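You operate a simulated robot arm through the tools that you are given. There is no shell and no other tool. Be economical: measure what you need, move in short steps, check, and stop when the job is done.

You run a simulated robot arm. Do the job below in one go: nothing can be reset, and whatever is moved stays where it is left.

## Task
Hook the hose with the red coupling up at panel 2 and run it at 3 bar.
Fine: couple it, open the WATER valve and set the knob before you open the green valve; the other hose stays parked.

The check looks at the end state, three seconds after you hand in, the way a careful person would. Anything else that was tipped, shoved, dropped, spilled or broken makes it a failure.

## Robot
A 6-joint arm with a fingered hand on a trunk, on a base that drives. Base frame: it is fixed to the floor where the robot stands at the start and does not move with it; the origin is under the middle of the robot, x ahead of it, y to its left, z up. Units: m, degrees, N and s.
With the tool pointing down near the work surface it reaches from about 0.3 to 0.68 m from the robot's upright axis, wherever it stands. Its first joint turns from -166.0 to 166.0 degrees. Places, roughly: air knob on panel one [0.3, -4.2, 0.7]; air knob on panel two [0.5, 0.1, 0.7]; air lever of washer one [1.2, -6.8, 0.6]; air valve on pipe drop one [0.2, -4.6, 1.3]; air valve on pipe drop two [0.4, -0.3, 1.3]; black coupling [0.25, -4.25, 1]; black hand wheel [0.8, -2, 0.5]; black stop button of washer one [1.5, -6.6, 0.8]; black stop button of washer two [0.2, -1.8, 0.8]; black valve of the air filter housing one [1.9, -5, 0.3]; black valve of the air filter housing two [2.4, -0.9, 0.3]; blue plug [2, -0.25, 0.25]; blue valve of tank one [1.3, -4.8, 0.6]; blue valve of tank two [1.9, -0.4, 0.6]; blue valve of the fresh filter housing one [1.8, -5.2, 0.3]; blue valve of the fresh filter housing two [2.4, -1.1, 0.3]. Payload 5 kg.
The tool frame sits at the grasp point between the pads (the TCP): z along the fingers, y along the line on which they close. The tips reach 0.043 m beyond it. The gripper opens to 0.144 m. The gripper's body begins 0.05 m behind the TCP. The gripper is a hand of 5 fingers: y runs from the thumb to the fingers, the wrist lies at [-0.021, -0.133, -0.233] in the tool frame.
Orientation is that of the tool frame in the base frame, as a unit quaternion [x, y, z, w]. With the fingers straight down and the wrist toward the robot, the tool's x, y and z point along [0, 1, 0], [1, 0, 0] and [0, 0, -1] of the base frame.

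## Interface
- The arm moves only by the tool apply_moves. Its argument "motion" is a list of rows, each an object of numbers (a shift or turn left out is 0): "tx", "ty", "tz": the shift along the base's x, y, z in m; "wx", "wy", "wz": the turn, a rotation vector about the base's x, y, z in degrees. In form: [{"tx": .., "ty": .., "tz": .., "wx": .., "wy": .., "wz": ..}, ...]. A call has 1 to 8 rows; each row is the pose to reach, as a shift and turn from the pose commanded when the call began. A row lasts 0.2 s, in which the tool goes at most 0.05 m and 8.6 degrees; a call with a longer step from one row to the next is refused whole. A pose out of reach is approached as far as the arm can. The call stops where the force on the tool passes 40 N (or 10 N more than at its start, if that is more) or the arm is blocked; 0.2 s more then pass. In this call time passes only in rows, and 0.2 s behind the last. The reply holds the time, the measured pose of the TCP, the force on the tool along the base axes, the opening and the grip force, in the units named above and with some noise, with the torque about the TCP (base axes, N m) and any sound that the robot's microphone picked up, and new pictures: "views" is both (left out), scene, wrist or none.
- Cameras (640 x 400 px; columns grow to the right, rows downward): "scene" is now at [0.0014, 0.0955, 1.585]; the picture's right is [-0.70, -0.71, 0.00], its down [-0.44, 0.43, -0.79] and it looks along [0.56, -0.56, -0.61] (base axes); focal length 259 px, centre (320, 200). "wrist" rides on the gripper at [0.086, -0.108, -0.168] in the tool frame; the picture's right is [-0.80, 0.28, -0.53], its down [-0.54, -0.73, 0.42] and it looks along [-0.27, 0.63, 0.73] (tool axes); focal length 275 px, centre (320, 200). There is no depth. A picture from a camera that has moved, and an enlarged one, comes with that camera's place and axes in the base frame and with its lens.
- move_column(by): slides the trunk up (or, below 0, down) by that many m; the arm and the scene camera ride with it, the base frame stays. It gives what a move gives, with no picture.
- base_move(legs): drives the robot by 1 to 6 legs, each [ahead, left, turn to the left] in m, m and degrees, along the robot's own axes; the way and the turn of a leg run together, so that a leg with both is an arc; at most 1.5 m and 180 degrees a leg. The arm and the cameras ride along, it lands a little off, and it stops where it bumps. It gives what a move gives, and a new picture of the scene camera.
- finger_targets(index, middle, ring, little, thumb_bend, thumb_turn): sets how far each is bent, from 0 (flat) to 1 (curled in); at 0.3 the hand is open as for a grip, at 0.7 the pads meet at the TCP. One left out holds its place. A second passes; each finger stops where it meets its share of the squeeze, and holds until it gets a number again. It is the only way to open and close the hand. It gives what a move gives, with no picture; readings hold the bend of each and the force on index, middle, ring, little, thumb and palm. thumb_turn goes from beside the hand (0) to across from the fingers (1), as for a grip.
- turn_head(pan, tilt): turns the head with the scene camera to pan (to the left, within 155 degrees either way) and tilt (down, from -29 to 69), counted from straight ahead of the robot. It gives what a move gives, and a new picture of the scene camera.
- inspect(camera, box): a new picture of the part [left, top, right, bottom] of that camera's present view, enlarged. No time passes.
- close_job(): hands the job in; it is judged then, once.

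Go step by step. Nothing tells you exact positions but the pictures and the camera data: compare them with the known pose of the tool, close in by small moves and look again before you grip or let go. The budget is 120 turns and 260 pictures, counting those below and the enlarged ones. Unless the task says otherwise, let go and move clear before handing in.

The tools are called after "Request:" by a JSON object that holds its "method" and its "body". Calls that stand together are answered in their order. apply_moves: Moves the arm, as the interface text tells. Its arguments: {"type":"object","properties":{"motion":{"type":"array"},"views":{"type":"string","enum":["both","scene","wrist","none"]}},"required":["motion"]} The other tools are called the same way: move_column (by) slides the trunk up or down; finger_targets (index, middle, ring, little, thumb_bend, thumb_turn) moves the fingers one by one; base_move (legs) drives the base; turn_head (pan, tilt) turns the head that bears the scene camera; inspect (camera, box) takes an enlarged picture of a part of a camera's view; close_job () hands the job in.

At the start:

```text
clock: 0.0
ee_pos: [0.4178, -0.1792, 1.4289]
tcp_rot: [0.708, 0.707, 0.0, 0.0]
wrist_force: [0.3, -0.4, -0.4]
moment: [-0.02, -0.04, 0.01]
opening: 0.1436
gripper_force: 0.2
shape: jaw
bend: [0.3, 0.3, 0.3, 0.3, 0.3, 0.98]
finger forces: [0.0, 0.0, 0.1, 0.0, 0.0, 0.1]
trunk travel left (down, up): [-0.5, 0.09]
robot x, y, heading: [0.0046, 0.0032, 0.1]
head pan, tilt: [-44.7, 37.9]
```

scene: 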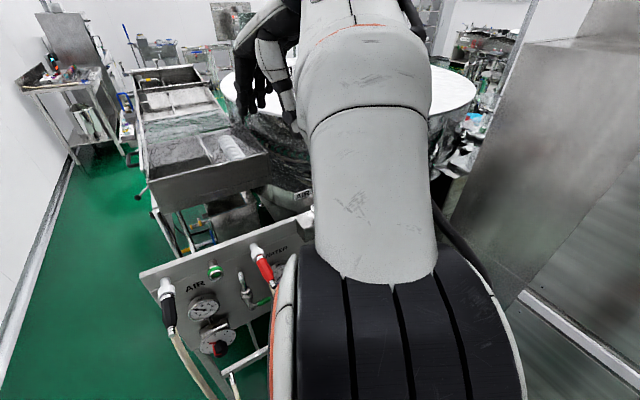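
wrist: 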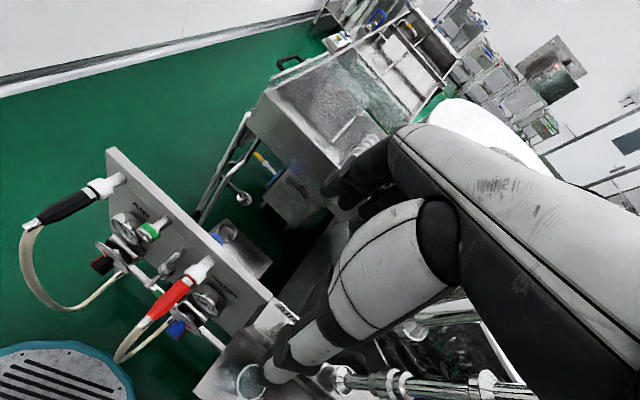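

I see a panel close in front with a black and a red coupling, gauges, a knob and valves. I'll look closer at it first.

Request:
{"method": "inspect", "body": {"camera": "scene", "box": [120, 180, 340, 400]}}

Request:
{"method": "inspect", "body": {"camera": "wrist", "box": [0, 130, 340, 400]}}

Request:
{"method": "turn_head", "body": {"pan": 20, "tilt": 50}}

```text
1.82 times, centred on (230, 290) of scene
camera zoom: at [0.0014, 0.0955, 1.585], right [-0.7, -0.71, 0.0], down [-0.44, 0.43, -0.79], along [0.56, -0.56, -0.61], focal length 470 px, centre (484, 36)
```

zoom: 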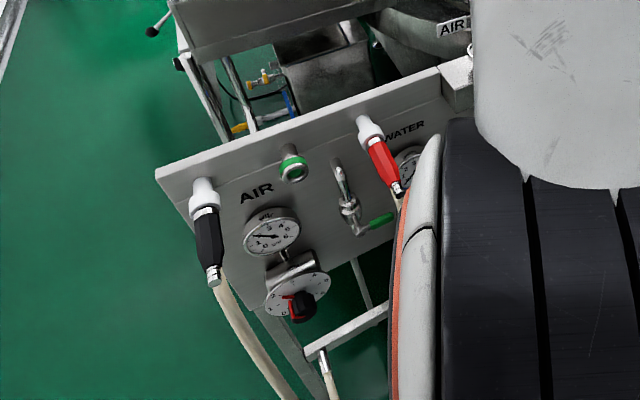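

```text
1.48 times, centred on (170, 265) of wrist
camera zoom: at [0.3111, -0.0931, 1.5958], right [0.28, -0.8, 0.53], down [-0.73, -0.54, -0.42], along [0.63, -0.27, -0.73], focal length 408 px, centre (542, 104)
```

zoom: 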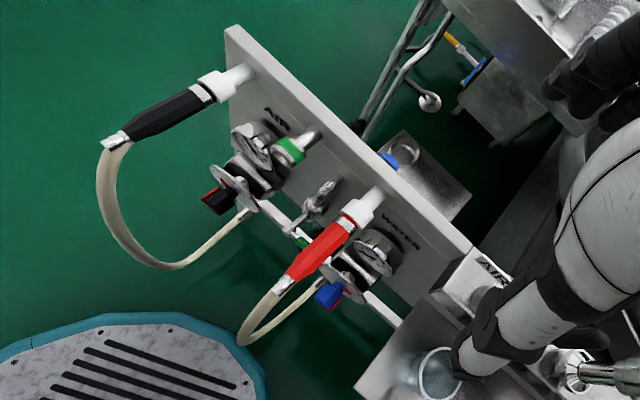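

```text
clock: 1.4
ee_pos: [0.4186, -0.1798, 1.4275]
tcp_rot: [0.707, 0.707, 0.0, 0.0]
wrist_force: [1.2, 0.4, -0.7]
moment: [0.01, -0.03, 0.01]
opening: 0.1437
gripper_force: 0.1
shape: jaw
bend: [0.3, 0.3, 0.3, 0.3, 0.3, 0.98]
finger forces: [0.1, 0.0, 0.0, 0.1, 0.1, 0.0]
trunk travel left (down, up): [-0.5, 0.09]
robot x, y, heading: [-0.003, -0.0014, 0.3]
head pan, tilt: [20.0, 50.0]
camera scene: at [0.0124, 0.1826, 1.5677], right [0.34, -0.94, 0.0], down [-0.72, -0.26, -0.64], along [0.6, 0.22, -0.77], focal length 259 px, centre (320, 200)
```

scene: 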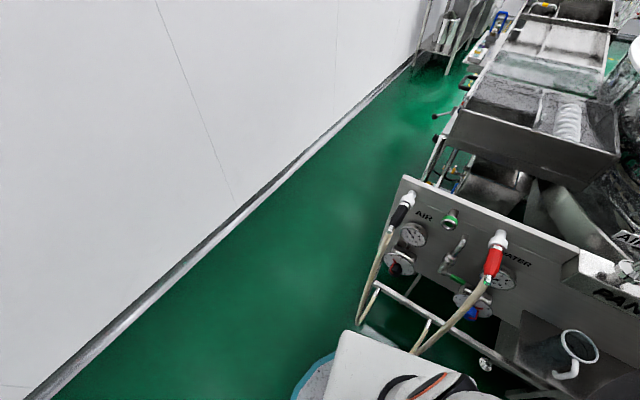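

The nearest panel has an AIR side (black coupling, red knob) and a WATER side (red coupling, blue knob). I'll look for the panel number and the water valve on the pipe drop.

Request:
{"method": "inspect", "body": {"camera": "scene", "box": [340, 160, 640, 400]}}

Request:
{"method": "turn_head", "body": {"pan": -20, "tilt": 15}}

Request:
{"method": "turn_head", "body": {"pan": -80, "tilt": 25}}

```text
1.67 times, centred on (490, 280) of scene
camera zoom: at [0.0124, 0.1826, 1.5677], right [0.34, -0.94, 0.0], down [-0.72, -0.26, -0.64], along [0.6, 0.22, -0.77], focal length 431 px, centre (37, 67)
```

zoom: 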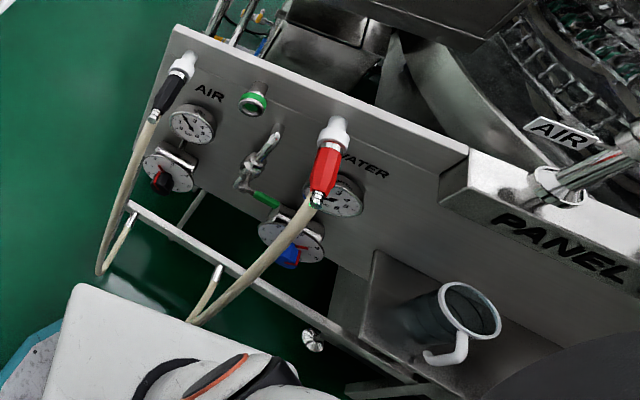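

```text
clock: 2.4
ee_pos: [0.4184, -0.1809, 1.4292]
tcp_rot: [0.707, 0.708, 0.0, 0.001]
wrist_force: [-0.1, 0.3, -0.9]
moment: [0.03, 0.0, -0.02]
opening: 0.1438
gripper_force: 0.1
shape: jaw
bend: [0.3, 0.3, 0.3, 0.3, 0.3, 0.98]
finger forces: [0.0, 0.0, 0.0, 0.0, 0.0, 0.0]
trunk travel left (down, up): [-0.5, 0.09]
robot x, y, heading: [-0.001, 0.0029, -0.1]
head pan, tilt: [-20.0, 15.0]
camera scene: at [0.0278, 0.1244, 1.6214], right [-0.34, -0.94, 0.0], down [-0.24, 0.09, -0.97], along [0.91, -0.33, -0.26], focal length 259 px, centre (320, 200)
```

scene: 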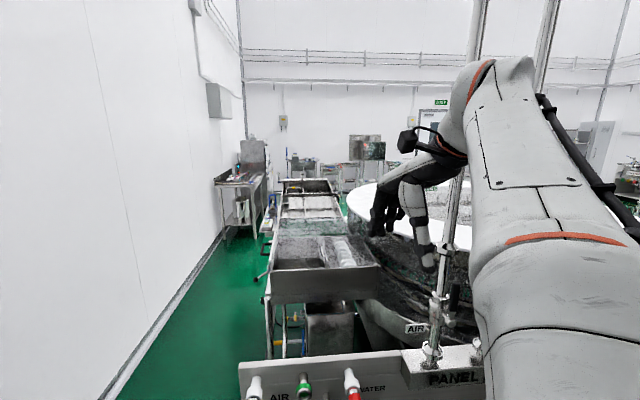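

```text
clock: 3.7
ee_pos: [0.4181, -0.1807, 1.4284]
tcp_rot: [0.707, 0.707, 0.0, -0.001]
wrist_force: [-0.6, 0.2, 0.0]
moment: [-0.03, 0.03, 0.02]
opening: 0.1435
gripper_force: 0.0
shape: jaw
bend: [0.3, 0.3, 0.3, 0.3, 0.3, 0.98]
finger forces: [0.1, 0.0, 0.0, 0.0, 0.0, 0.1]
trunk travel left (down, up): [-0.5, 0.09]
robot x, y, heading: [-0.001, 0.0017, -0.2]
head pan, tilt: [-80.0, 25.0]
camera scene: at [-0.0439, 0.0656, 1.6052], right [-0.98, -0.17, 0.0], down [-0.07, 0.42, -0.91], along [0.16, -0.89, -0.42], focal length 259 px, centre (320, 200)
```

scene: 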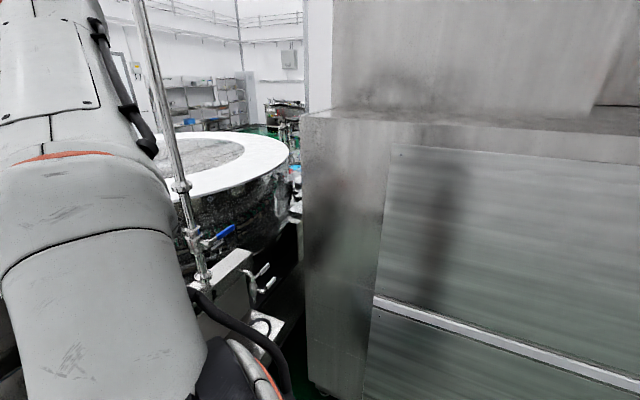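

Request:
{"method": "turn_head", "body": {"pan": 150, "tilt": 40}}

Request:
{"method": "turn_head", "body": {"pan": -150, "tilt": 40}}

Request:
{"method": "turn_head", "body": {"pan": 80, "tilt": 50}}

```text
clock: 7.0
ee_pos: [0.4185, -0.1799, 1.4294]
tcp_rot: [0.707, 0.707, 0.0, -0.001]
wrist_force: [-0.5, 0.1, -0.3]
moment: [0.0, 0.01, 0.0]
opening: 0.1434
gripper_force: 0.1
shape: jaw
bend: [0.3, 0.3, 0.3, 0.3, 0.3, 0.98]
finger forces: [0.0, 0.0, 0.0, 0.0, 0.0, 0.0]
trunk travel left (down, up): [-0.5, 0.09]
robot x, y, heading: [0.0037, -0.0024, 0.2]
head pan, tilt: [150.0, 40.0]
camera scene: at [-0.1336, 0.1988, 1.5819], right [0.5, 0.87, 0.0], down [0.56, -0.32, -0.77], along [-0.66, 0.38, -0.64], focal length 259 px, centre (320, 200)
```

scene: 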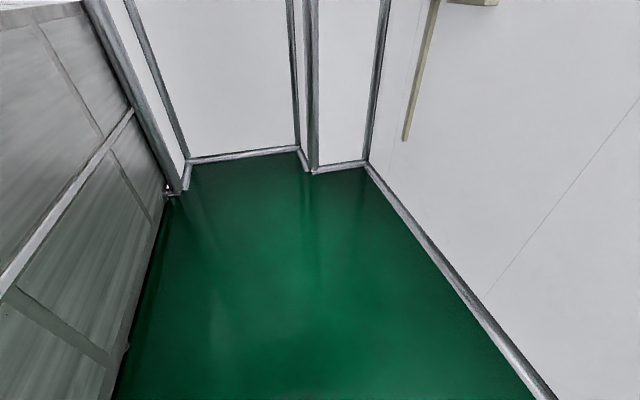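

```text
clock: 11.1
ee_pos: [0.4183, -0.1794, 1.4284]
tcp_rot: [0.707, 0.707, 0.0, 0.0]
wrist_force: [-0.4, 0.1, -0.2]
moment: [-0.01, 0.0, -0.01]
opening: 0.1434
gripper_force: 0.0
shape: jaw
bend: [0.3, 0.3, 0.3, 0.3, 0.3, 0.98]
finger forces: [0.0, 0.0, 0.0, 0.0, 0.0, 0.1]
trunk travel left (down, up): [-0.5, 0.09]
robot x, y, heading: [-0.0006, 0.0011, 0.1]
head pan, tilt: [-150.0, 40.0]
camera scene: at [-0.1336, 0.1138, 1.5819], right [-0.5, 0.87, 0.0], down [0.56, 0.32, -0.77], along [-0.66, -0.38, -0.64], focal length 259 px, centre (320, 200)
```

scene: 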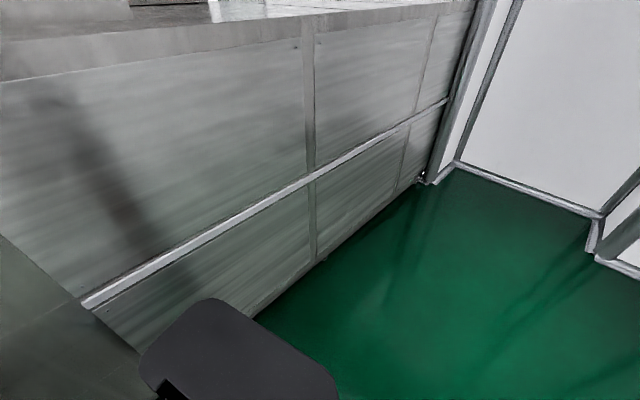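

```text
clock: 14.4
ee_pos: [0.4184, -0.1804, 1.4292]
tcp_rot: [0.707, 0.707, 0.0, -0.001]
wrist_force: [1.2, -0.8, -0.4]
moment: [0.02, 0.03, -0.01]
opening: 0.1436
gripper_force: 0.0
shape: jaw
bend: [0.3, 0.3, 0.3, 0.3, 0.3, 0.98]
finger forces: [0.0, 0.1, 0.0, 0.0, 0.1, 0.1]
trunk travel left (down, up): [-0.5, 0.09]
robot x, y, heading: [-0.0001, -0.0017, -0.0]
head pan, tilt: [80.0, 50.0]
camera scene: at [-0.0466, 0.2321, 1.5677], right [0.98, -0.17, 0.0], down [-0.13, -0.75, -0.64], along [0.11, 0.63, -0.77], focal length 259 px, centre (320, 200)
```

scene: 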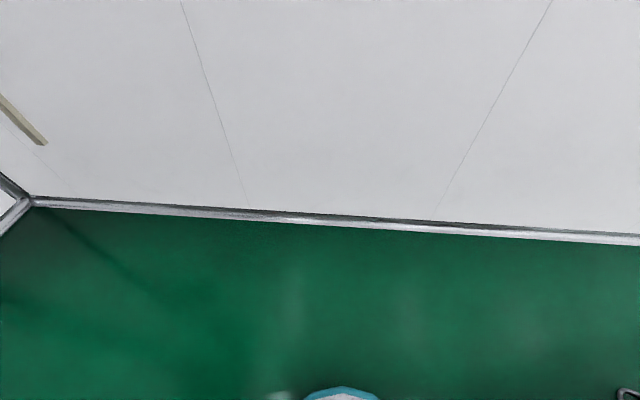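

Behind the robot is free floor. I'll drive back a little to see the panel without the arm in the way.

Request:
{"method": "base_move", "body": {"legs": [[-0.4, 0, 0]]}}

Request:
{"method": "turn_head", "body": {"pan": 0, "tilt": 30}}

Request:
{"method": "turn_head", "body": {"pan": -40, "tilt": 30}}

```text
clock: 16.8
ee_pos: [0.0376, -0.1795, 1.4287]
tcp_rot: [0.707, 0.708, 0.0, 0.0]
wrist_force: [-0.8, 0.1, -0.4]
moment: [-0.02, -0.01, 0.0]
opening: 0.1437
gripper_force: 0.0
shape: jaw
bend: [0.3, 0.3, 0.3, 0.3, 0.3, 0.98]
finger forces: [0.0, 0.1, 0.0, 0.0, 0.1, 0.0]
trunk travel left (down, up): [-0.5, 0.09]
robot x, y, heading: [-0.383, 0.0003, 0.4]
head pan, tilt: [80.0, 50.0]
camera scene: at [-0.4298, 0.2316, 1.5677], right [0.99, -0.17, 0.0], down [-0.13, -0.75, -0.64], along [0.11, 0.63, -0.77], focal length 259 px, centre (320, 200)
```

scene: 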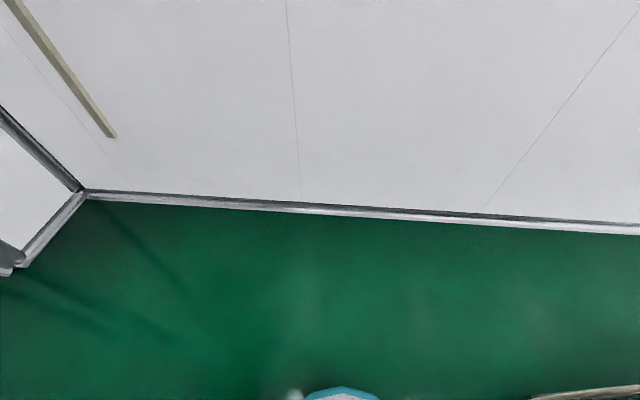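

```text
clock: 18.3
ee_pos: [0.0358, -0.1797, 1.4286]
tcp_rot: [0.707, 0.708, 0.0, 0.0]
wrist_force: [0.5, -0.7, 0.5]
moment: [0.01, 0.0, -0.01]
opening: 0.1437
gripper_force: 0.0
shape: jaw
bend: [0.3, 0.3, 0.3, 0.3, 0.3, 0.98]
finger forces: [0.0, 0.0, 0.0, 0.0, 0.1, 0.1]
trunk travel left (down, up): [-0.5, 0.09]
robot x, y, heading: [-0.3826, -0.0027, 0.1]
head pan, tilt: [0.0, 30.0]
camera scene: at [-0.352, 0.156, 1.5972], right [0.0, -1.0, 0.0], down [-0.5, 0.0, -0.87], along [0.87, 0.0, -0.5], focal length 259 px, centre (320, 200)
```

scene: 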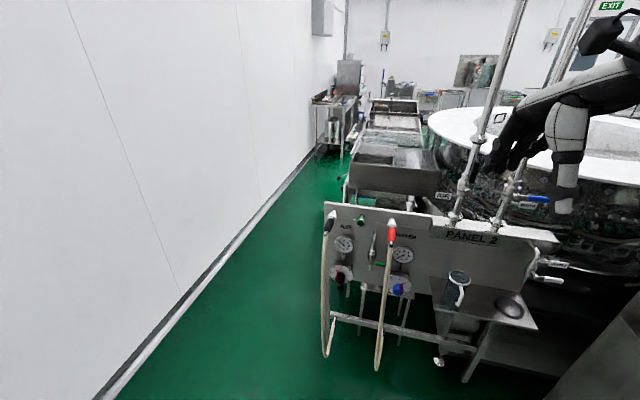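

```text
clock: 19.4
ee_pos: [0.037, -0.1796, 1.4277]
tcp_rot: [0.706, 0.708, 0.0, 0.0]
wrist_force: [0.8, -0.3, -0.7]
moment: [0.01, -0.02, 0.02]
opening: 0.1437
gripper_force: 0.0
shape: jaw
bend: [0.3, 0.3, 0.3, 0.3, 0.3, 0.98]
finger forces: [0.0, 0.0, 0.1, 0.1, 0.0, 0.0]
trunk travel left (down, up): [-0.5, 0.09]
robot x, y, heading: [-0.3806, -0.0036, 0.4]
head pan, tilt: [-40.0, 30.0]
camera scene: at [-0.373, 0.0978, 1.5973], right [-0.64, -0.77, 0.0], down [-0.38, 0.32, -0.87], along [0.67, -0.55, -0.5], focal length 259 px, centre (320, 200)
```

scene: 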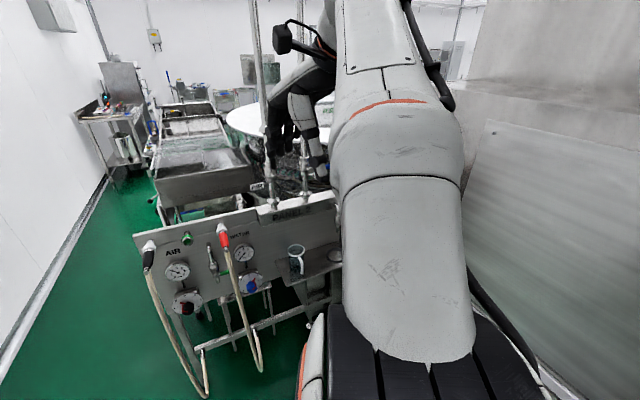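

This is PANEL 2. I'll turn back straight ahead and enlarge each part.

Request:
{"method": "turn_head", "body": {"pan": -12, "tilt": 35}}

Request:
{"method": "inspect", "body": {"camera": "scene", "box": [240, 150, 400, 250]}}

Request:
{"method": "inspect", "body": {"camera": "scene", "box": [340, 100, 500, 200]}}

Request:
{"method": "inspect", "body": {"camera": "scene", "box": [240, 220, 400, 320]}}

```text
clock: 20.3
ee_pos: [0.0362, -0.1796, 1.4282]
tcp_rot: [0.707, 0.707, 0.0, 0.001]
wrist_force: [0.4, -0.5, 0.2]
moment: [-0.01, 0.01, -0.02]
opening: 0.1435
gripper_force: 0.0
shape: jaw
bend: [0.3, 0.3, 0.3, 0.3, 0.3, 0.98]
finger forces: [0.0, 0.0, 0.1, 0.0, 0.1, 0.0]
trunk travel left (down, up): [-0.5, 0.09]
robot x, y, heading: [-0.3798, -0.0006, 0.3]
head pan, tilt: [-12.0, 35.0]
camera scene: at [-0.3563, 0.1376, 1.5895], right [-0.21, -0.98, 0.0], down [-0.56, 0.12, -0.82], along [0.8, -0.17, -0.57], focal length 259 px, centre (320, 200)
```

scene: 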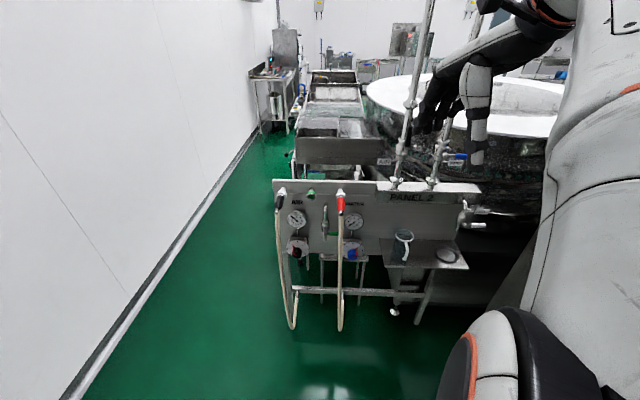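

```text
4.00 times, centred on (320, 200) of scene
camera zoom: at [-0.3563, 0.1376, 1.5895], right [-0.21, -0.98, 0.0], down [-0.56, 0.12, -0.82], along [0.8, -0.17, -0.57], focal length 1034 px, centre (320, 200)
```

zoom: 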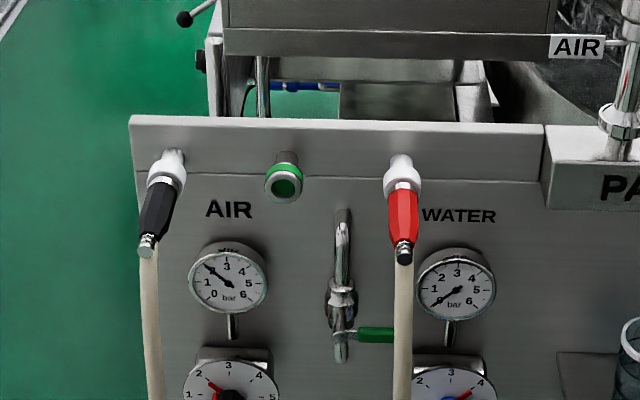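

```text
4.00 times, centred on (420, 150) of scene
camera zoom: at [-0.3563, 0.1376, 1.5895], right [-0.21, -0.98, 0.0], down [-0.56, 0.12, -0.82], along [0.8, -0.17, -0.57], focal length 1034 px, centre (-80, 400)
```

zoom: 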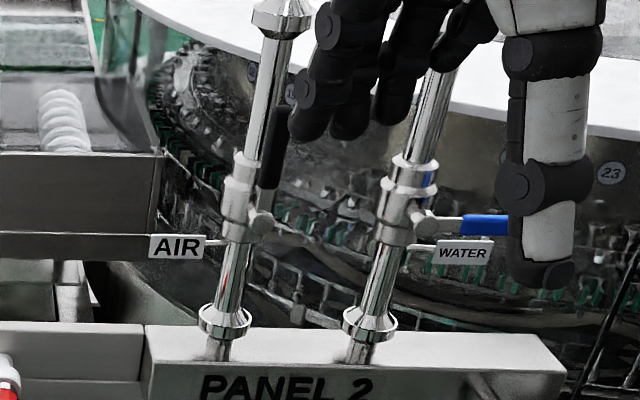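

```text
4.00 times, centred on (320, 270) of scene
camera zoom: at [-0.3563, 0.1376, 1.5895], right [-0.21, -0.98, 0.0], down [-0.56, 0.12, -0.82], along [0.8, -0.17, -0.57], focal length 1034 px, centre (320, -80)
```

zoom: 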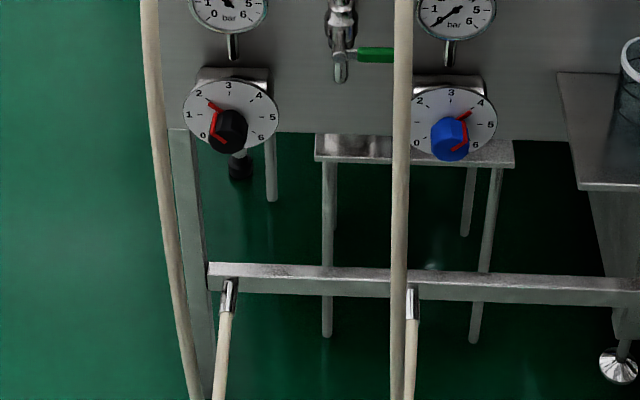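

PANEL 2 is confirmed. AIR valve is open and the WATER valve (blue lever) is closed; the water dial points near 4–5. By triangulation the red coupling runs horizontally out of the panel (yawed ~13°) around [0.41,-0.105,1.005], the green inlet is at [0.504,-0.005,1.0]. I'll orient the hand to close across the coupling while still clear.

Request:
{"method": "apply_moves", "body": {"motion": [{"ty": 0.02, "wz": 8.5}, {"ty": 0.04, "wz": 17}, {"ty": 0.06, "wz": 25.5}, {"ty": 0.08, "wz": 34}, {"ty": 0.1, "wz": 42.5}, {"ty": 0.12, "wz": 51}, {"ty": 0.14, "wz": 59.5}, {"ty": 0.16, "wz": 68}], "views": "none"}}

Request:
{"method": "apply_moves", "body": {"motion": [{"wz": 8.5}], "views": "both"}}

```text
clock: 22.1
ee_pos: [0.0362, -0.0193, 1.4274]
tcp_rot: [0.188, 0.982, 0.001, 0.0]
wrist_force: [-0.5, 0.1, -0.7]
moment: [-0.01, -0.01, 0.0]
opening: 0.1438
gripper_force: 0.0
shape: jaw
bend: [0.3, 0.3, 0.3, 0.3, 0.3, 0.98]
finger forces: [0.0, 0.0, 0.1, 0.1, 0.0, 0.0]
trunk travel left (down, up): [-0.5, 0.09]
robot x, y, heading: [-0.3827, -0.0011, 0.3]
head pan, tilt: [-12.0, 35.0]
```

```text
clock: 22.5
ee_pos: [0.0363, -0.0203, 1.4269]
tcp_rot: [0.116, 0.993, 0.0, 0.001]
wrist_force: [-0.1, -1.3, -0.3]
moment: [0.01, 0.02, -0.03]
opening: 0.1437
gripper_force: 0.0
shape: jaw
bend: [0.3, 0.3, 0.3, 0.3, 0.3, 0.98]
finger forces: [0.0, 0.1, 0.1, 0.1, 0.0, 0.0]
trunk travel left (down, up): [-0.5, 0.09]
robot x, y, heading: [-0.3799, -0.0004, -0.1]
head pan, tilt: [-12.0, 35.0]
camera scene: at [-0.3559, 0.1374, 1.5895], right [-0.21, -0.98, 0.0], down [-0.56, 0.12, -0.82], along [0.8, -0.17, -0.57], focal length 259 px, centre (320, 200)
camera wrist: at [-0.071, -0.1055, 1.595], right [0.84, 0.09, 0.53], down [0.36, -0.83, -0.42], along [0.4, 0.55, -0.73], focal length 275 px, centre (320, 200)
```

scene: 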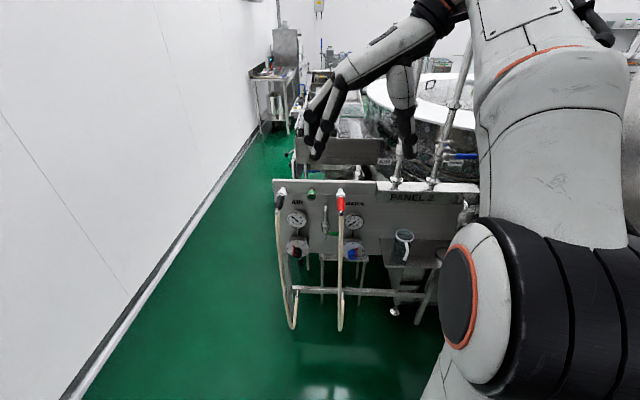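
wrist: 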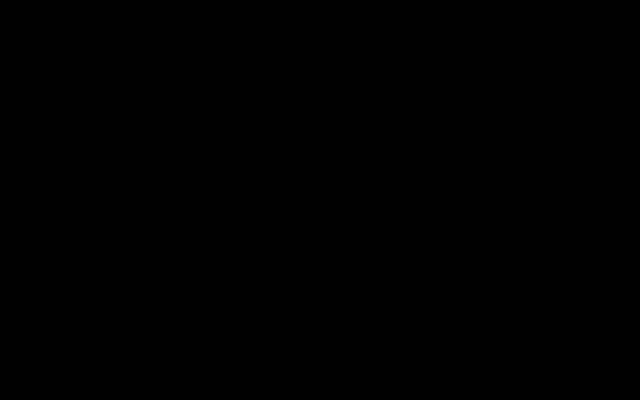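

The wrist camera is blinded in this posture. I'll try tilting the fingers forward toward the panel, which I'll need later anyway.

Request:
{"method": "apply_moves", "body": {"motion": [{"wx": -1.9, "wy": -8.2}, {"wx": -3.8, "wy": -16.4}, {"wx": -5.7, "wy": -24.3}, {"wx": -7.6, "wy": -32}, {"wx": -9.2, "wy": -39}]}}

```text
clock: 23.7
ee_pos: [0.0426, -0.0179, 1.4238]
tcp_rot: [0.105, 0.936, -0.034, 0.334]
wrist_force: [0.5, 0.2, 0.5]
moment: [0.05, 0.06, 0.0]
opening: 0.1438
gripper_force: 0.0
shape: jaw
bend: [0.3, 0.3, 0.3, 0.3, 0.3, 0.98]
finger forces: [0.0, 0.0, 0.0, 0.0, 0.0, 0.1]
trunk travel left (down, up): [-0.5, 0.09]
robot x, y, heading: [-0.3799, -0.0021, 0.0]
head pan, tilt: [-12.0, 35.0]
camera scene: at [-0.3552, 0.1373, 1.5895], right [-0.21, -0.98, 0.0], down [-0.56, 0.12, -0.82], along [0.8, -0.17, -0.57], focal length 259 px, centre (320, 200)
camera wrist: at [-0.1481, -0.0856, 1.4972], right [0.33, 0.21, 0.92], down [0.51, -0.86, 0.01], along [0.79, 0.47, -0.39], focal length 275 px, centre (320, 200)
```

scene: 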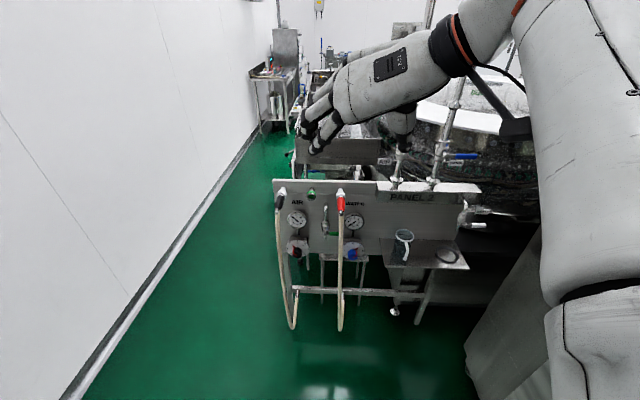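
wrist: 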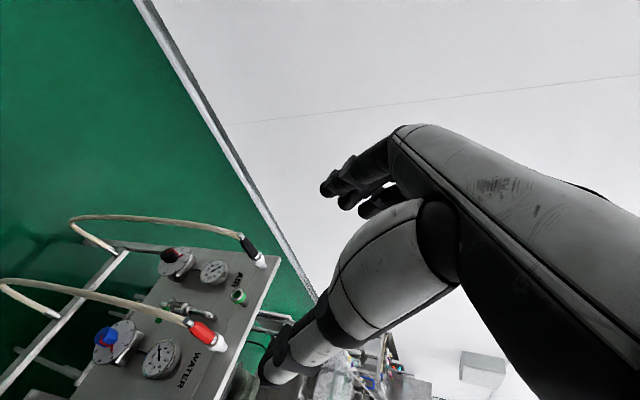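

Good view now: thumb on the right, fingers left. I'll drive forward to work distance and look again.

Request:
{"method": "base_move", "body": {"legs": [[0.33, 0, 0]]}}

Request:
{"method": "apply_moves", "body": {"motion": [{"tz": -0.04}, {"tz": -0.08}, {"tz": -0.12}]}}

```text
clock: 25.9
ee_pos: [0.3628, -0.0169, 1.4245]
tcp_rot: [0.104, 0.936, -0.034, 0.335]
wrist_force: [0.6, 0.4, -0.9]
moment: [0.01, 0.03, 0.03]
opening: 0.1441
gripper_force: 0.0
shape: jaw
bend: [0.3, 0.3, 0.3, 0.3, 0.3, 0.98]
finger forces: [0.0, 0.1, 0.0, 0.0, 0.0, 0.1]
trunk travel left (down, up): [-0.5, 0.09]
robot x, y, heading: [-0.0614, 0.0043, 0.2]
head pan, tilt: [-12.0, 35.0]
camera scene: at [-0.0339, 0.1383, 1.5895], right [-0.21, -0.98, 0.0], down [-0.56, 0.12, -0.82], along [0.8, -0.17, -0.57], focal length 259 px, centre (320, 200)
```

scene: 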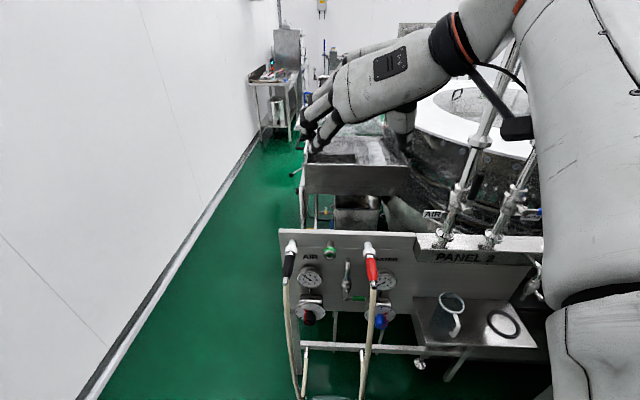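

```text
clock: 26.6
ee_pos: [0.3612, -0.0147, 1.2962]
tcp_rot: [0.101, 0.938, -0.03, 0.33]
wrist_force: [-0.1, -0.2, -0.4]
moment: [0.04, 0.0, 0.0]
opening: 0.1439
gripper_force: 0.1
shape: jaw
bend: [0.3, 0.3, 0.3, 0.3, 0.3, 0.98]
finger forces: [0.0, 0.0, 0.1, 0.1, 0.0, 0.1]
trunk travel left (down, up): [-0.5, 0.09]
robot x, y, heading: [-0.0569, -0.0017, -0.0]
head pan, tilt: [-12.0, 35.0]
camera scene: at [-0.0343, 0.1383, 1.5895], right [-0.21, -0.98, 0.0], down [-0.56, 0.12, -0.82], along [0.8, -0.17, -0.57], focal length 259 px, centre (320, 200)
camera wrist: at [0.1727, -0.0848, 1.3727], right [0.34, 0.21, 0.92], down [0.52, -0.85, 0.0], along [0.78, 0.48, -0.4], focal length 275 px, centre (320, 200)
```

scene: 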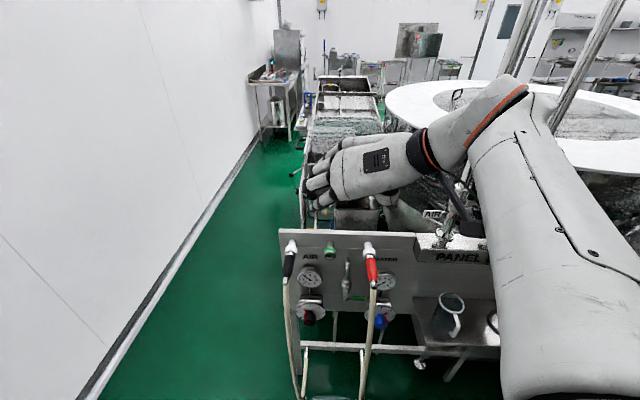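
wrist: 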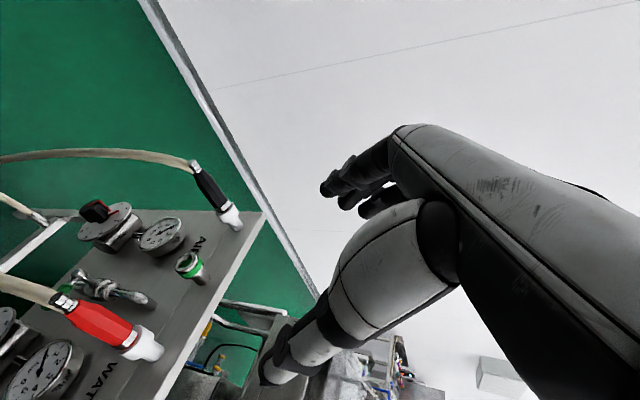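

Request:
{"method": "inspect", "body": {"camera": "scene", "box": [270, 220, 430, 320]}}

Request:
{"method": "inspect", "body": {"camera": "wrist", "box": [0, 200, 280, 375]}}

```text
4.00 times, centred on (350, 270) of scene
camera zoom: at [-0.0343, 0.1383, 1.5895], right [-0.21, -0.98, 0.0], down [-0.56, 0.12, -0.82], along [0.8, -0.17, -0.57], focal length 1034 px, centre (200, -80)
```

zoom: 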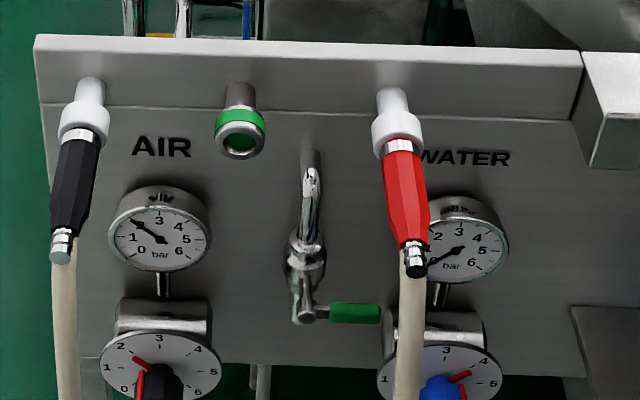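

```text
2.29 times, centred on (140, 288) of wrist
camera zoom: at [0.1727, -0.0848, 1.3727], right [0.34, 0.21, 0.92], down [0.52, -0.85, 0.0], along [0.78, 0.48, -0.4], focal length 629 px, centre (731, 0)
```

zoom: 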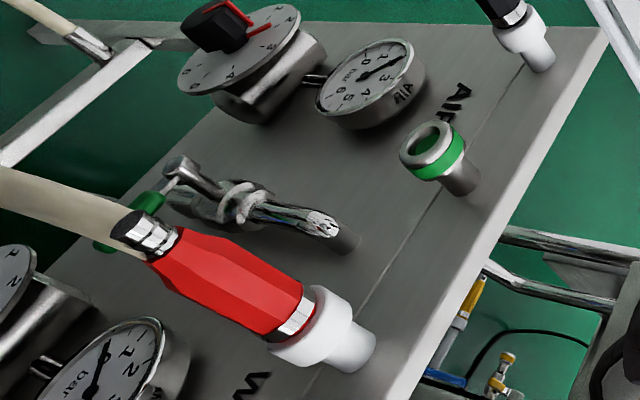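

Triangulation puts the red body's centre at about [0.411,-0.106,1.007], axis yawed ~12° and drooping slightly. I'll move to a standoff 0.12 m back along the finger direction.

Request:
{"method": "apply_moves", "body": {"motion": [{"tx": -0.01, "ty": -0.02, "tz": -0.04}, {"tx": -0.015, "ty": -0.035, "tz": -0.08}, {"tx": -0.02, "ty": -0.05, "tz": -0.12}, {"tx": -0.025, "ty": -0.065, "tz": -0.16}, {"tx": -0.025, "ty": -0.077, "tz": -0.195}]}}

```text
clock: 27.3
ee_pos: [0.3497, 0.0071, 1.2221]
tcp_rot: [0.02, 0.939, -0.008, 0.343]
wrist_force: [-0.5, 0.0, 0.4]
moment: [-0.01, -0.02, -0.05]
opening: 0.1441
gripper_force: 0.1
shape: jaw
bend: [0.3, 0.3, 0.3, 0.3, 0.3, 0.97]
finger forces: [0.0, 0.0, 0.0, 0.1, 0.0, 0.0]
trunk travel left (down, up): [-0.5, 0.09]
robot x, y, heading: [-0.0555, -0.0026, 0.1]
head pan, tilt: [-12.0, 35.0]
stopped in row 3: the arm was blocked; the commanded pose is now the measured one
camera scene: at [-0.0345, 0.1383, 1.5895], right [-0.21, -0.98, 0.0], down [-0.56, 0.12, -0.82], along [0.8, -0.17, -0.57], focal length 259 px, centre (320, 200)
camera wrist: at [0.1727, -0.0935, 1.2949], right [0.28, 0.27, 0.92], down [0.66, -0.75, 0.03], along [0.7, 0.6, -0.39], focal length 275 px, centre (320, 200)
```

scene: 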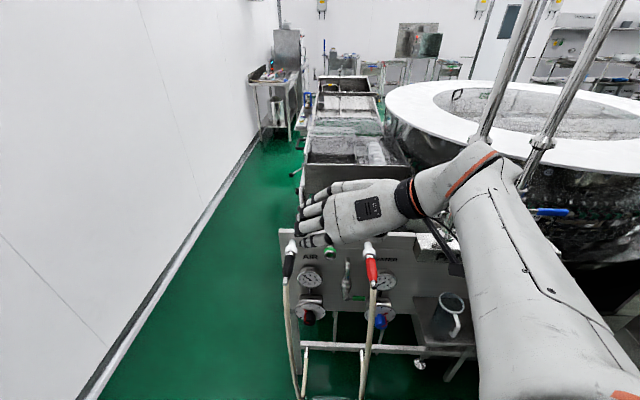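
wrist: 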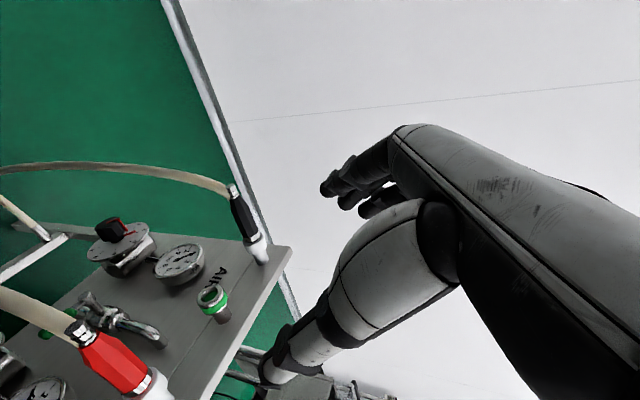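

Blocked — perhaps the forearm met the air pipe. Let me zoom in.

Request:
{"method": "inspect", "body": {"camera": "scene", "box": [380, 120, 580, 280]}}

```text
2.50 times, centred on (480, 200) of scene
camera zoom: at [-0.0345, 0.1383, 1.5895], right [-0.21, -0.98, 0.0], down [-0.56, 0.12, -0.82], along [0.8, -0.17, -0.57], focal length 647 px, centre (-80, 200)
```

zoom: 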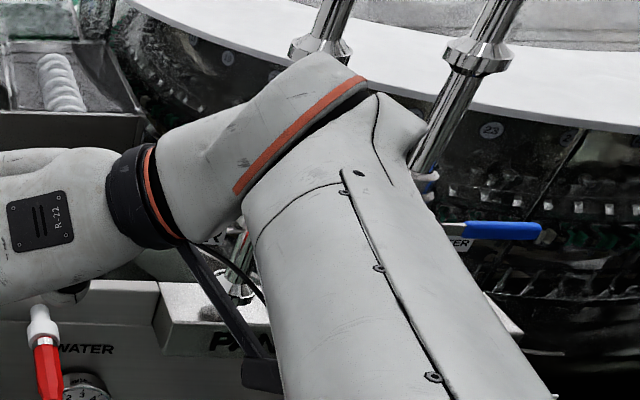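

The forearm is up against the pipe drop because the robot stands too close. I'll lift away, then back off and shift left so the forearm runs clear.

Request:
{"method": "apply_moves", "body": {"motion": [{"tx": -0.02, "tz": 0.04}, {"tx": -0.04, "tz": 0.08}, {"tx": -0.05, "tz": 0.11}], "views": "none"}}

Request:
{"method": "base_move", "body": {"legs": [[-0.14, 0.1, 0]]}}

```text
clock: 28.3
ee_pos: [0.2995, 0.0416, 1.3253]
tcp_rot: [-0.04, 0.942, 0.022, 0.332]
wrist_force: [-0.5, -0.8, 0.0]
moment: [0.0, -0.02, 0.01]
opening: 0.1441
gripper_force: 0.1
shape: jaw
bend: [0.3, 0.3, 0.3, 0.3, 0.3, 0.97]
finger forces: [0.1, 0.0, 0.0, 0.0, 0.0, 0.0]
trunk travel left (down, up): [-0.5, 0.09]
robot x, y, heading: [-0.058, -0.0004, -0.0]
head pan, tilt: [-12.0, 35.0]
stopped in row 3: the arm was blocked; the commanded pose is now the measured one
```

```text
clock: 29.8
ee_pos: [0.1599, 0.1396, 1.3247]
tcp_rot: [-0.042, 0.942, 0.021, 0.332]
wrist_force: [-0.2, -0.7, 0.7]
moment: [-0.03, -0.01, -0.02]
opening: 0.1439
gripper_force: 0.1
shape: jaw
bend: [0.3, 0.3, 0.3, 0.3, 0.3, 0.97]
finger forces: [0.1, 0.1, 0.0, 0.0, 0.1, 0.0]
trunk travel left (down, up): [-0.5, 0.09]
robot x, y, heading: [-0.1983, 0.0967, 0.2]
head pan, tilt: [-12.0, 35.0]
camera scene: at [-0.175, 0.2352, 1.5894], right [-0.2, -0.98, 0.0], down [-0.56, 0.12, -0.82], along [0.8, -0.17, -0.57], focal length 259 px, centre (320, 200)
```

scene: 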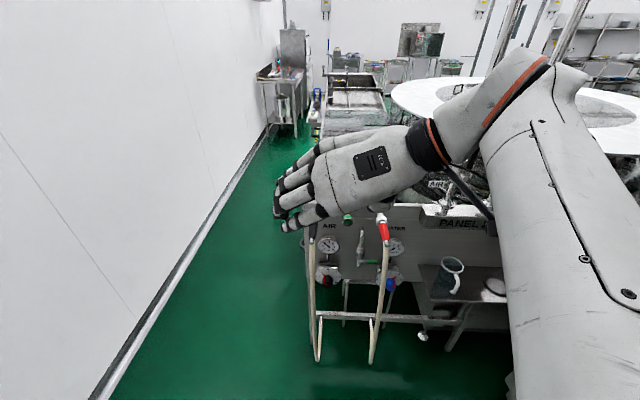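

Blocking looks like a joint limit from being too close to the trunk. I'll extend forward and restore the yaw.

Request:
{"method": "apply_moves", "body": {"motion": [{"tx": 0.03, "ty": -0.02}, {"tx": 0.06, "ty": -0.04, "wz": -4}, {"tx": 0.09, "ty": -0.06, "wz": -8}, {"tx": 0.12, "ty": -0.08, "wz": -12}, {"tx": 0.145, "ty": -0.1, "wz": -17}, {"tx": 0.165, "ty": -0.13, "wz": -17}]}}

```text
clock: 31.2
ee_pos: [0.3275, 0.0094, 1.3235]
tcp_rot: [0.099, 0.938, -0.028, 0.331]
wrist_force: [0.5, -1.3, -0.2]
moment: [-0.03, 0.01, -0.03]
opening: 0.1439
gripper_force: 0.1
shape: jaw
bend: [0.3, 0.3, 0.3, 0.3, 0.3, 0.98]
finger forces: [0.0, 0.0, 0.1, 0.1, 0.1, 0.0]
trunk travel left (down, up): [-0.5, 0.09]
robot x, y, heading: [-0.2014, 0.0963, 0.5]
head pan, tilt: [-12.0, 35.0]
camera scene: at [-0.1739, 0.2344, 1.5894], right [-0.2, -0.98, 0.0], down [-0.56, 0.12, -0.82], along [0.8, -0.17, -0.57], focal length 259 px, centre (320, 200)
camera wrist: at [0.1369, -0.0624, 1.3977], right [0.34, 0.21, 0.92], down [0.53, -0.85, 0.0], along [0.78, 0.48, -0.39], focal length 275 px, centre (320, 200)
```

scene: 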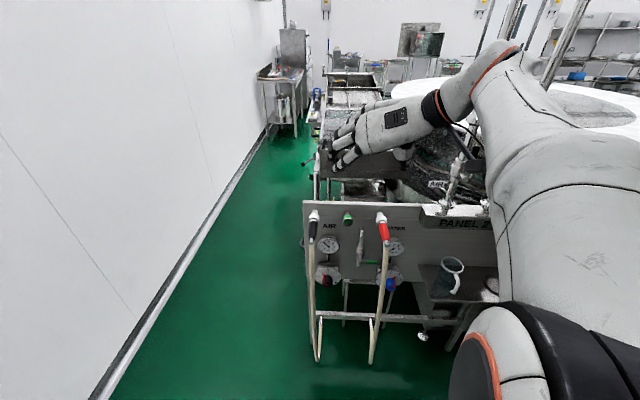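
wrist: 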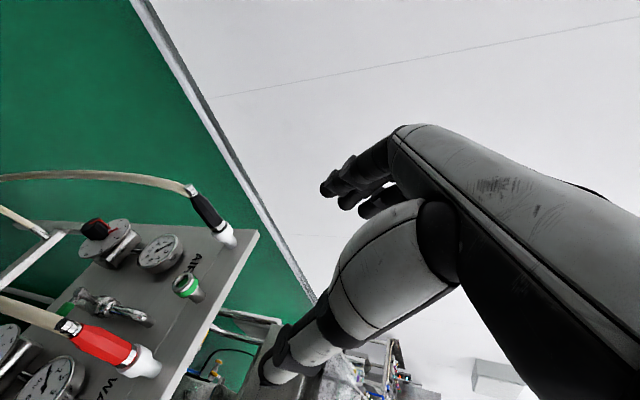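

Posture is good now (the wrist joint is well away from the pipes). I'll shift sideways in line with the red coupling and lower the trunk to keep this posture.

Request:
{"method": "apply_moves", "body": {"motion": [{"ty": -0.04}, {"ty": -0.08}, {"tx": 0.005, "ty": -0.1}], "views": "none"}}

Request:
{"method": "move_column", "body": {"by": -0.2}}

Request:
{"method": "apply_moves", "body": {"motion": [{"tz": 0.001}]}}

```text
clock: 32.0
ee_pos: [0.3333, -0.0931, 1.3226]
tcp_rot: [0.099, 0.938, -0.028, 0.332]
wrist_force: [-1.4, 0.6, -0.1]
moment: [0.02, -0.03, -0.01]
opening: 0.1438
gripper_force: 0.0
shape: jaw
bend: [0.3, 0.3, 0.3, 0.3, 0.3, 0.98]
finger forces: [0.0, 0.0, 0.1, 0.0, 0.0, 0.0]
trunk travel left (down, up): [-0.5, 0.09]
robot x, y, heading: [-0.2031, 0.0947, 0.3]
head pan, tilt: [-12.0, 35.0]
```

```text
clock: 34.2
ee_pos: [0.3343, -0.0919, 1.1239]
tcp_rot: [0.098, 0.938, -0.027, 0.332]
wrist_force: [-0.1, 0.5, -0.2]
moment: [0.01, 0.02, 0.0]
opening: 0.1436
gripper_force: 0.0
shape: jaw
bend: [0.3, 0.3, 0.3, 0.3, 0.3, 0.98]
finger forces: [0.1, 0.0, 0.0, 0.0, 0.0, 0.0]
trunk travel left (down, up): [-0.3, 0.29]
robot x, y, heading: [-0.2008, 0.0982, 0.4]
head pan, tilt: [-12.0, 35.0]
```

```text
clock: 34.6
ee_pos: [0.334, -0.0906, 1.1238]
tcp_rot: [0.098, 0.938, -0.027, 0.332]
wrist_force: [-0.1, 0.3, 0.4]
moment: [-0.02, 0.0, -0.01]
opening: 0.1438
gripper_force: 0.0
shape: jaw
bend: [0.3, 0.3, 0.3, 0.3, 0.3, 0.98]
finger forces: [0.0, 0.1, 0.0, 0.1, 0.0, 0.1]
trunk travel left (down, up): [-0.3, 0.29]
robot x, y, heading: [-0.2013, 0.0937, 0.2]
head pan, tilt: [-12.0, 35.0]
camera scene: at [-0.1745, 0.2348, 1.3895], right [-0.2, -0.98, 0.0], down [-0.56, 0.12, -0.82], along [0.8, -0.17, -0.57], focal length 259 px, centre (320, 200)
camera wrist: at [0.1441, -0.1634, 1.1992], right [0.33, 0.21, 0.92], down [0.53, -0.85, 0.0], along [0.78, 0.48, -0.39], focal length 275 px, centre (320, 200)
```

scene: 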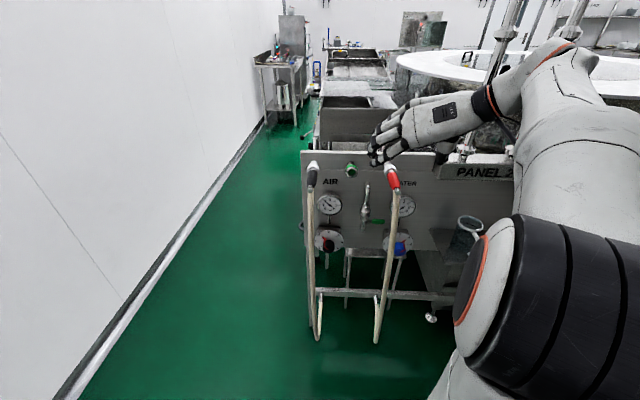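
wrist: 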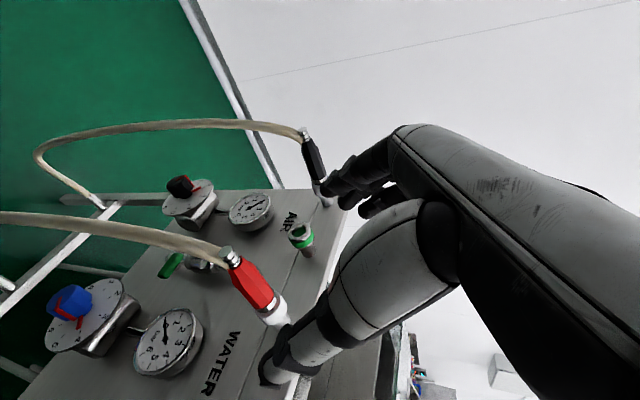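

Request:
{"method": "apply_moves", "body": {"motion": [{"tx": 0.019, "ty": -0.004, "tz": -0.03}, {"tx": 0.038, "ty": -0.008, "tz": -0.06}, {"tx": 0.057, "ty": -0.012, "tz": -0.09}]}}

Request:
{"method": "inspect", "body": {"camera": "scene", "box": [320, 120, 480, 220]}}

Request:
{"method": "inspect", "body": {"camera": "wrist", "box": [160, 150, 480, 350]}}

```text
clock: 35.4
ee_pos: [0.3888, -0.1062, 1.0318]
tcp_rot: [0.098, 0.938, -0.027, 0.332]
wrist_force: [-0.4, 0.6, 0.2]
moment: [0.0, 0.01, 0.01]
opening: 0.1441
gripper_force: 0.1
shape: jaw
bend: [0.3, 0.3, 0.3, 0.3, 0.3, 0.98]
finger forces: [0.1, 0.1, 0.0, 0.0, 0.0, 0.0]
trunk travel left (down, up): [-0.3, 0.29]
robot x, y, heading: [-0.2018, 0.0961, 0.4]
head pan, tilt: [-12.0, 35.0]
camera scene: at [-0.1746, 0.2348, 1.3895], right [-0.2, -0.98, 0.0], down [-0.56, 0.12, -0.82], along [0.8, -0.17, -0.57], focal length 259 px, centre (320, 200)
camera wrist: at [0.1996, -0.1763, 1.107], right [0.33, 0.21, 0.92], down [0.53, -0.85, 0.0], along [0.78, 0.48, -0.39], focal length 275 px, centre (320, 200)
```

scene: 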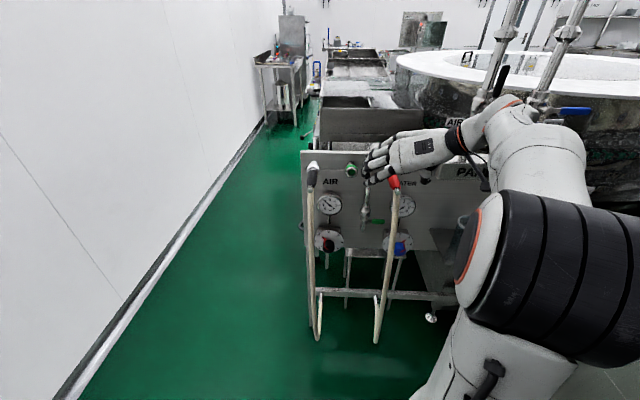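
wrist: 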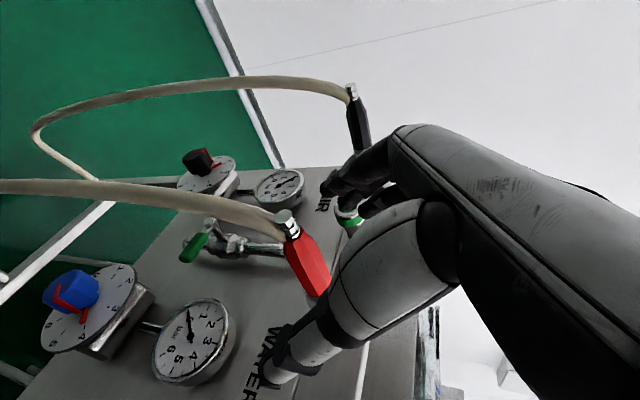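

```text
4.00 times, centred on (400, 170) of scene
camera zoom: at [-0.1746, 0.2348, 1.3895], right [-0.2, -0.98, 0.0], down [-0.56, 0.12, -0.82], along [0.8, -0.17, -0.57], focal length 1034 px, centre (0, 320)
```

zoom: 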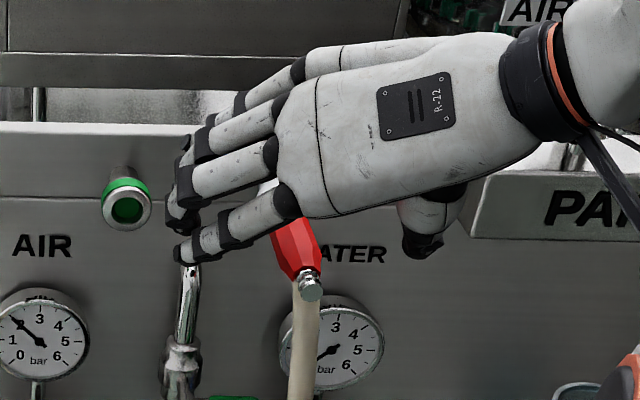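

```text
2.00 times, centred on (320, 250) of wrist
camera zoom: at [0.1996, -0.1763, 1.107], right [0.33, 0.21, 0.92], down [0.53, -0.85, 0.0], along [0.78, 0.48, -0.39], focal length 551 px, centre (320, 100)
```

zoom: 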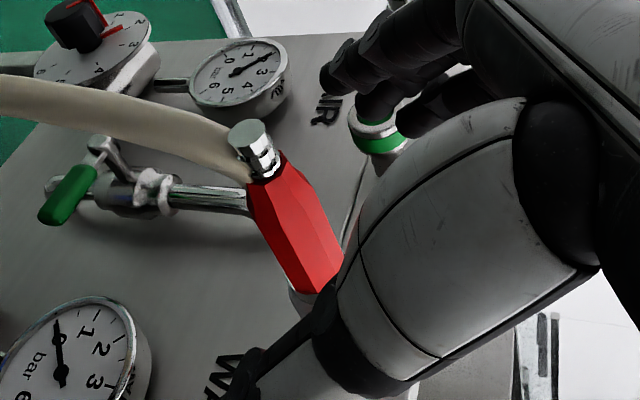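

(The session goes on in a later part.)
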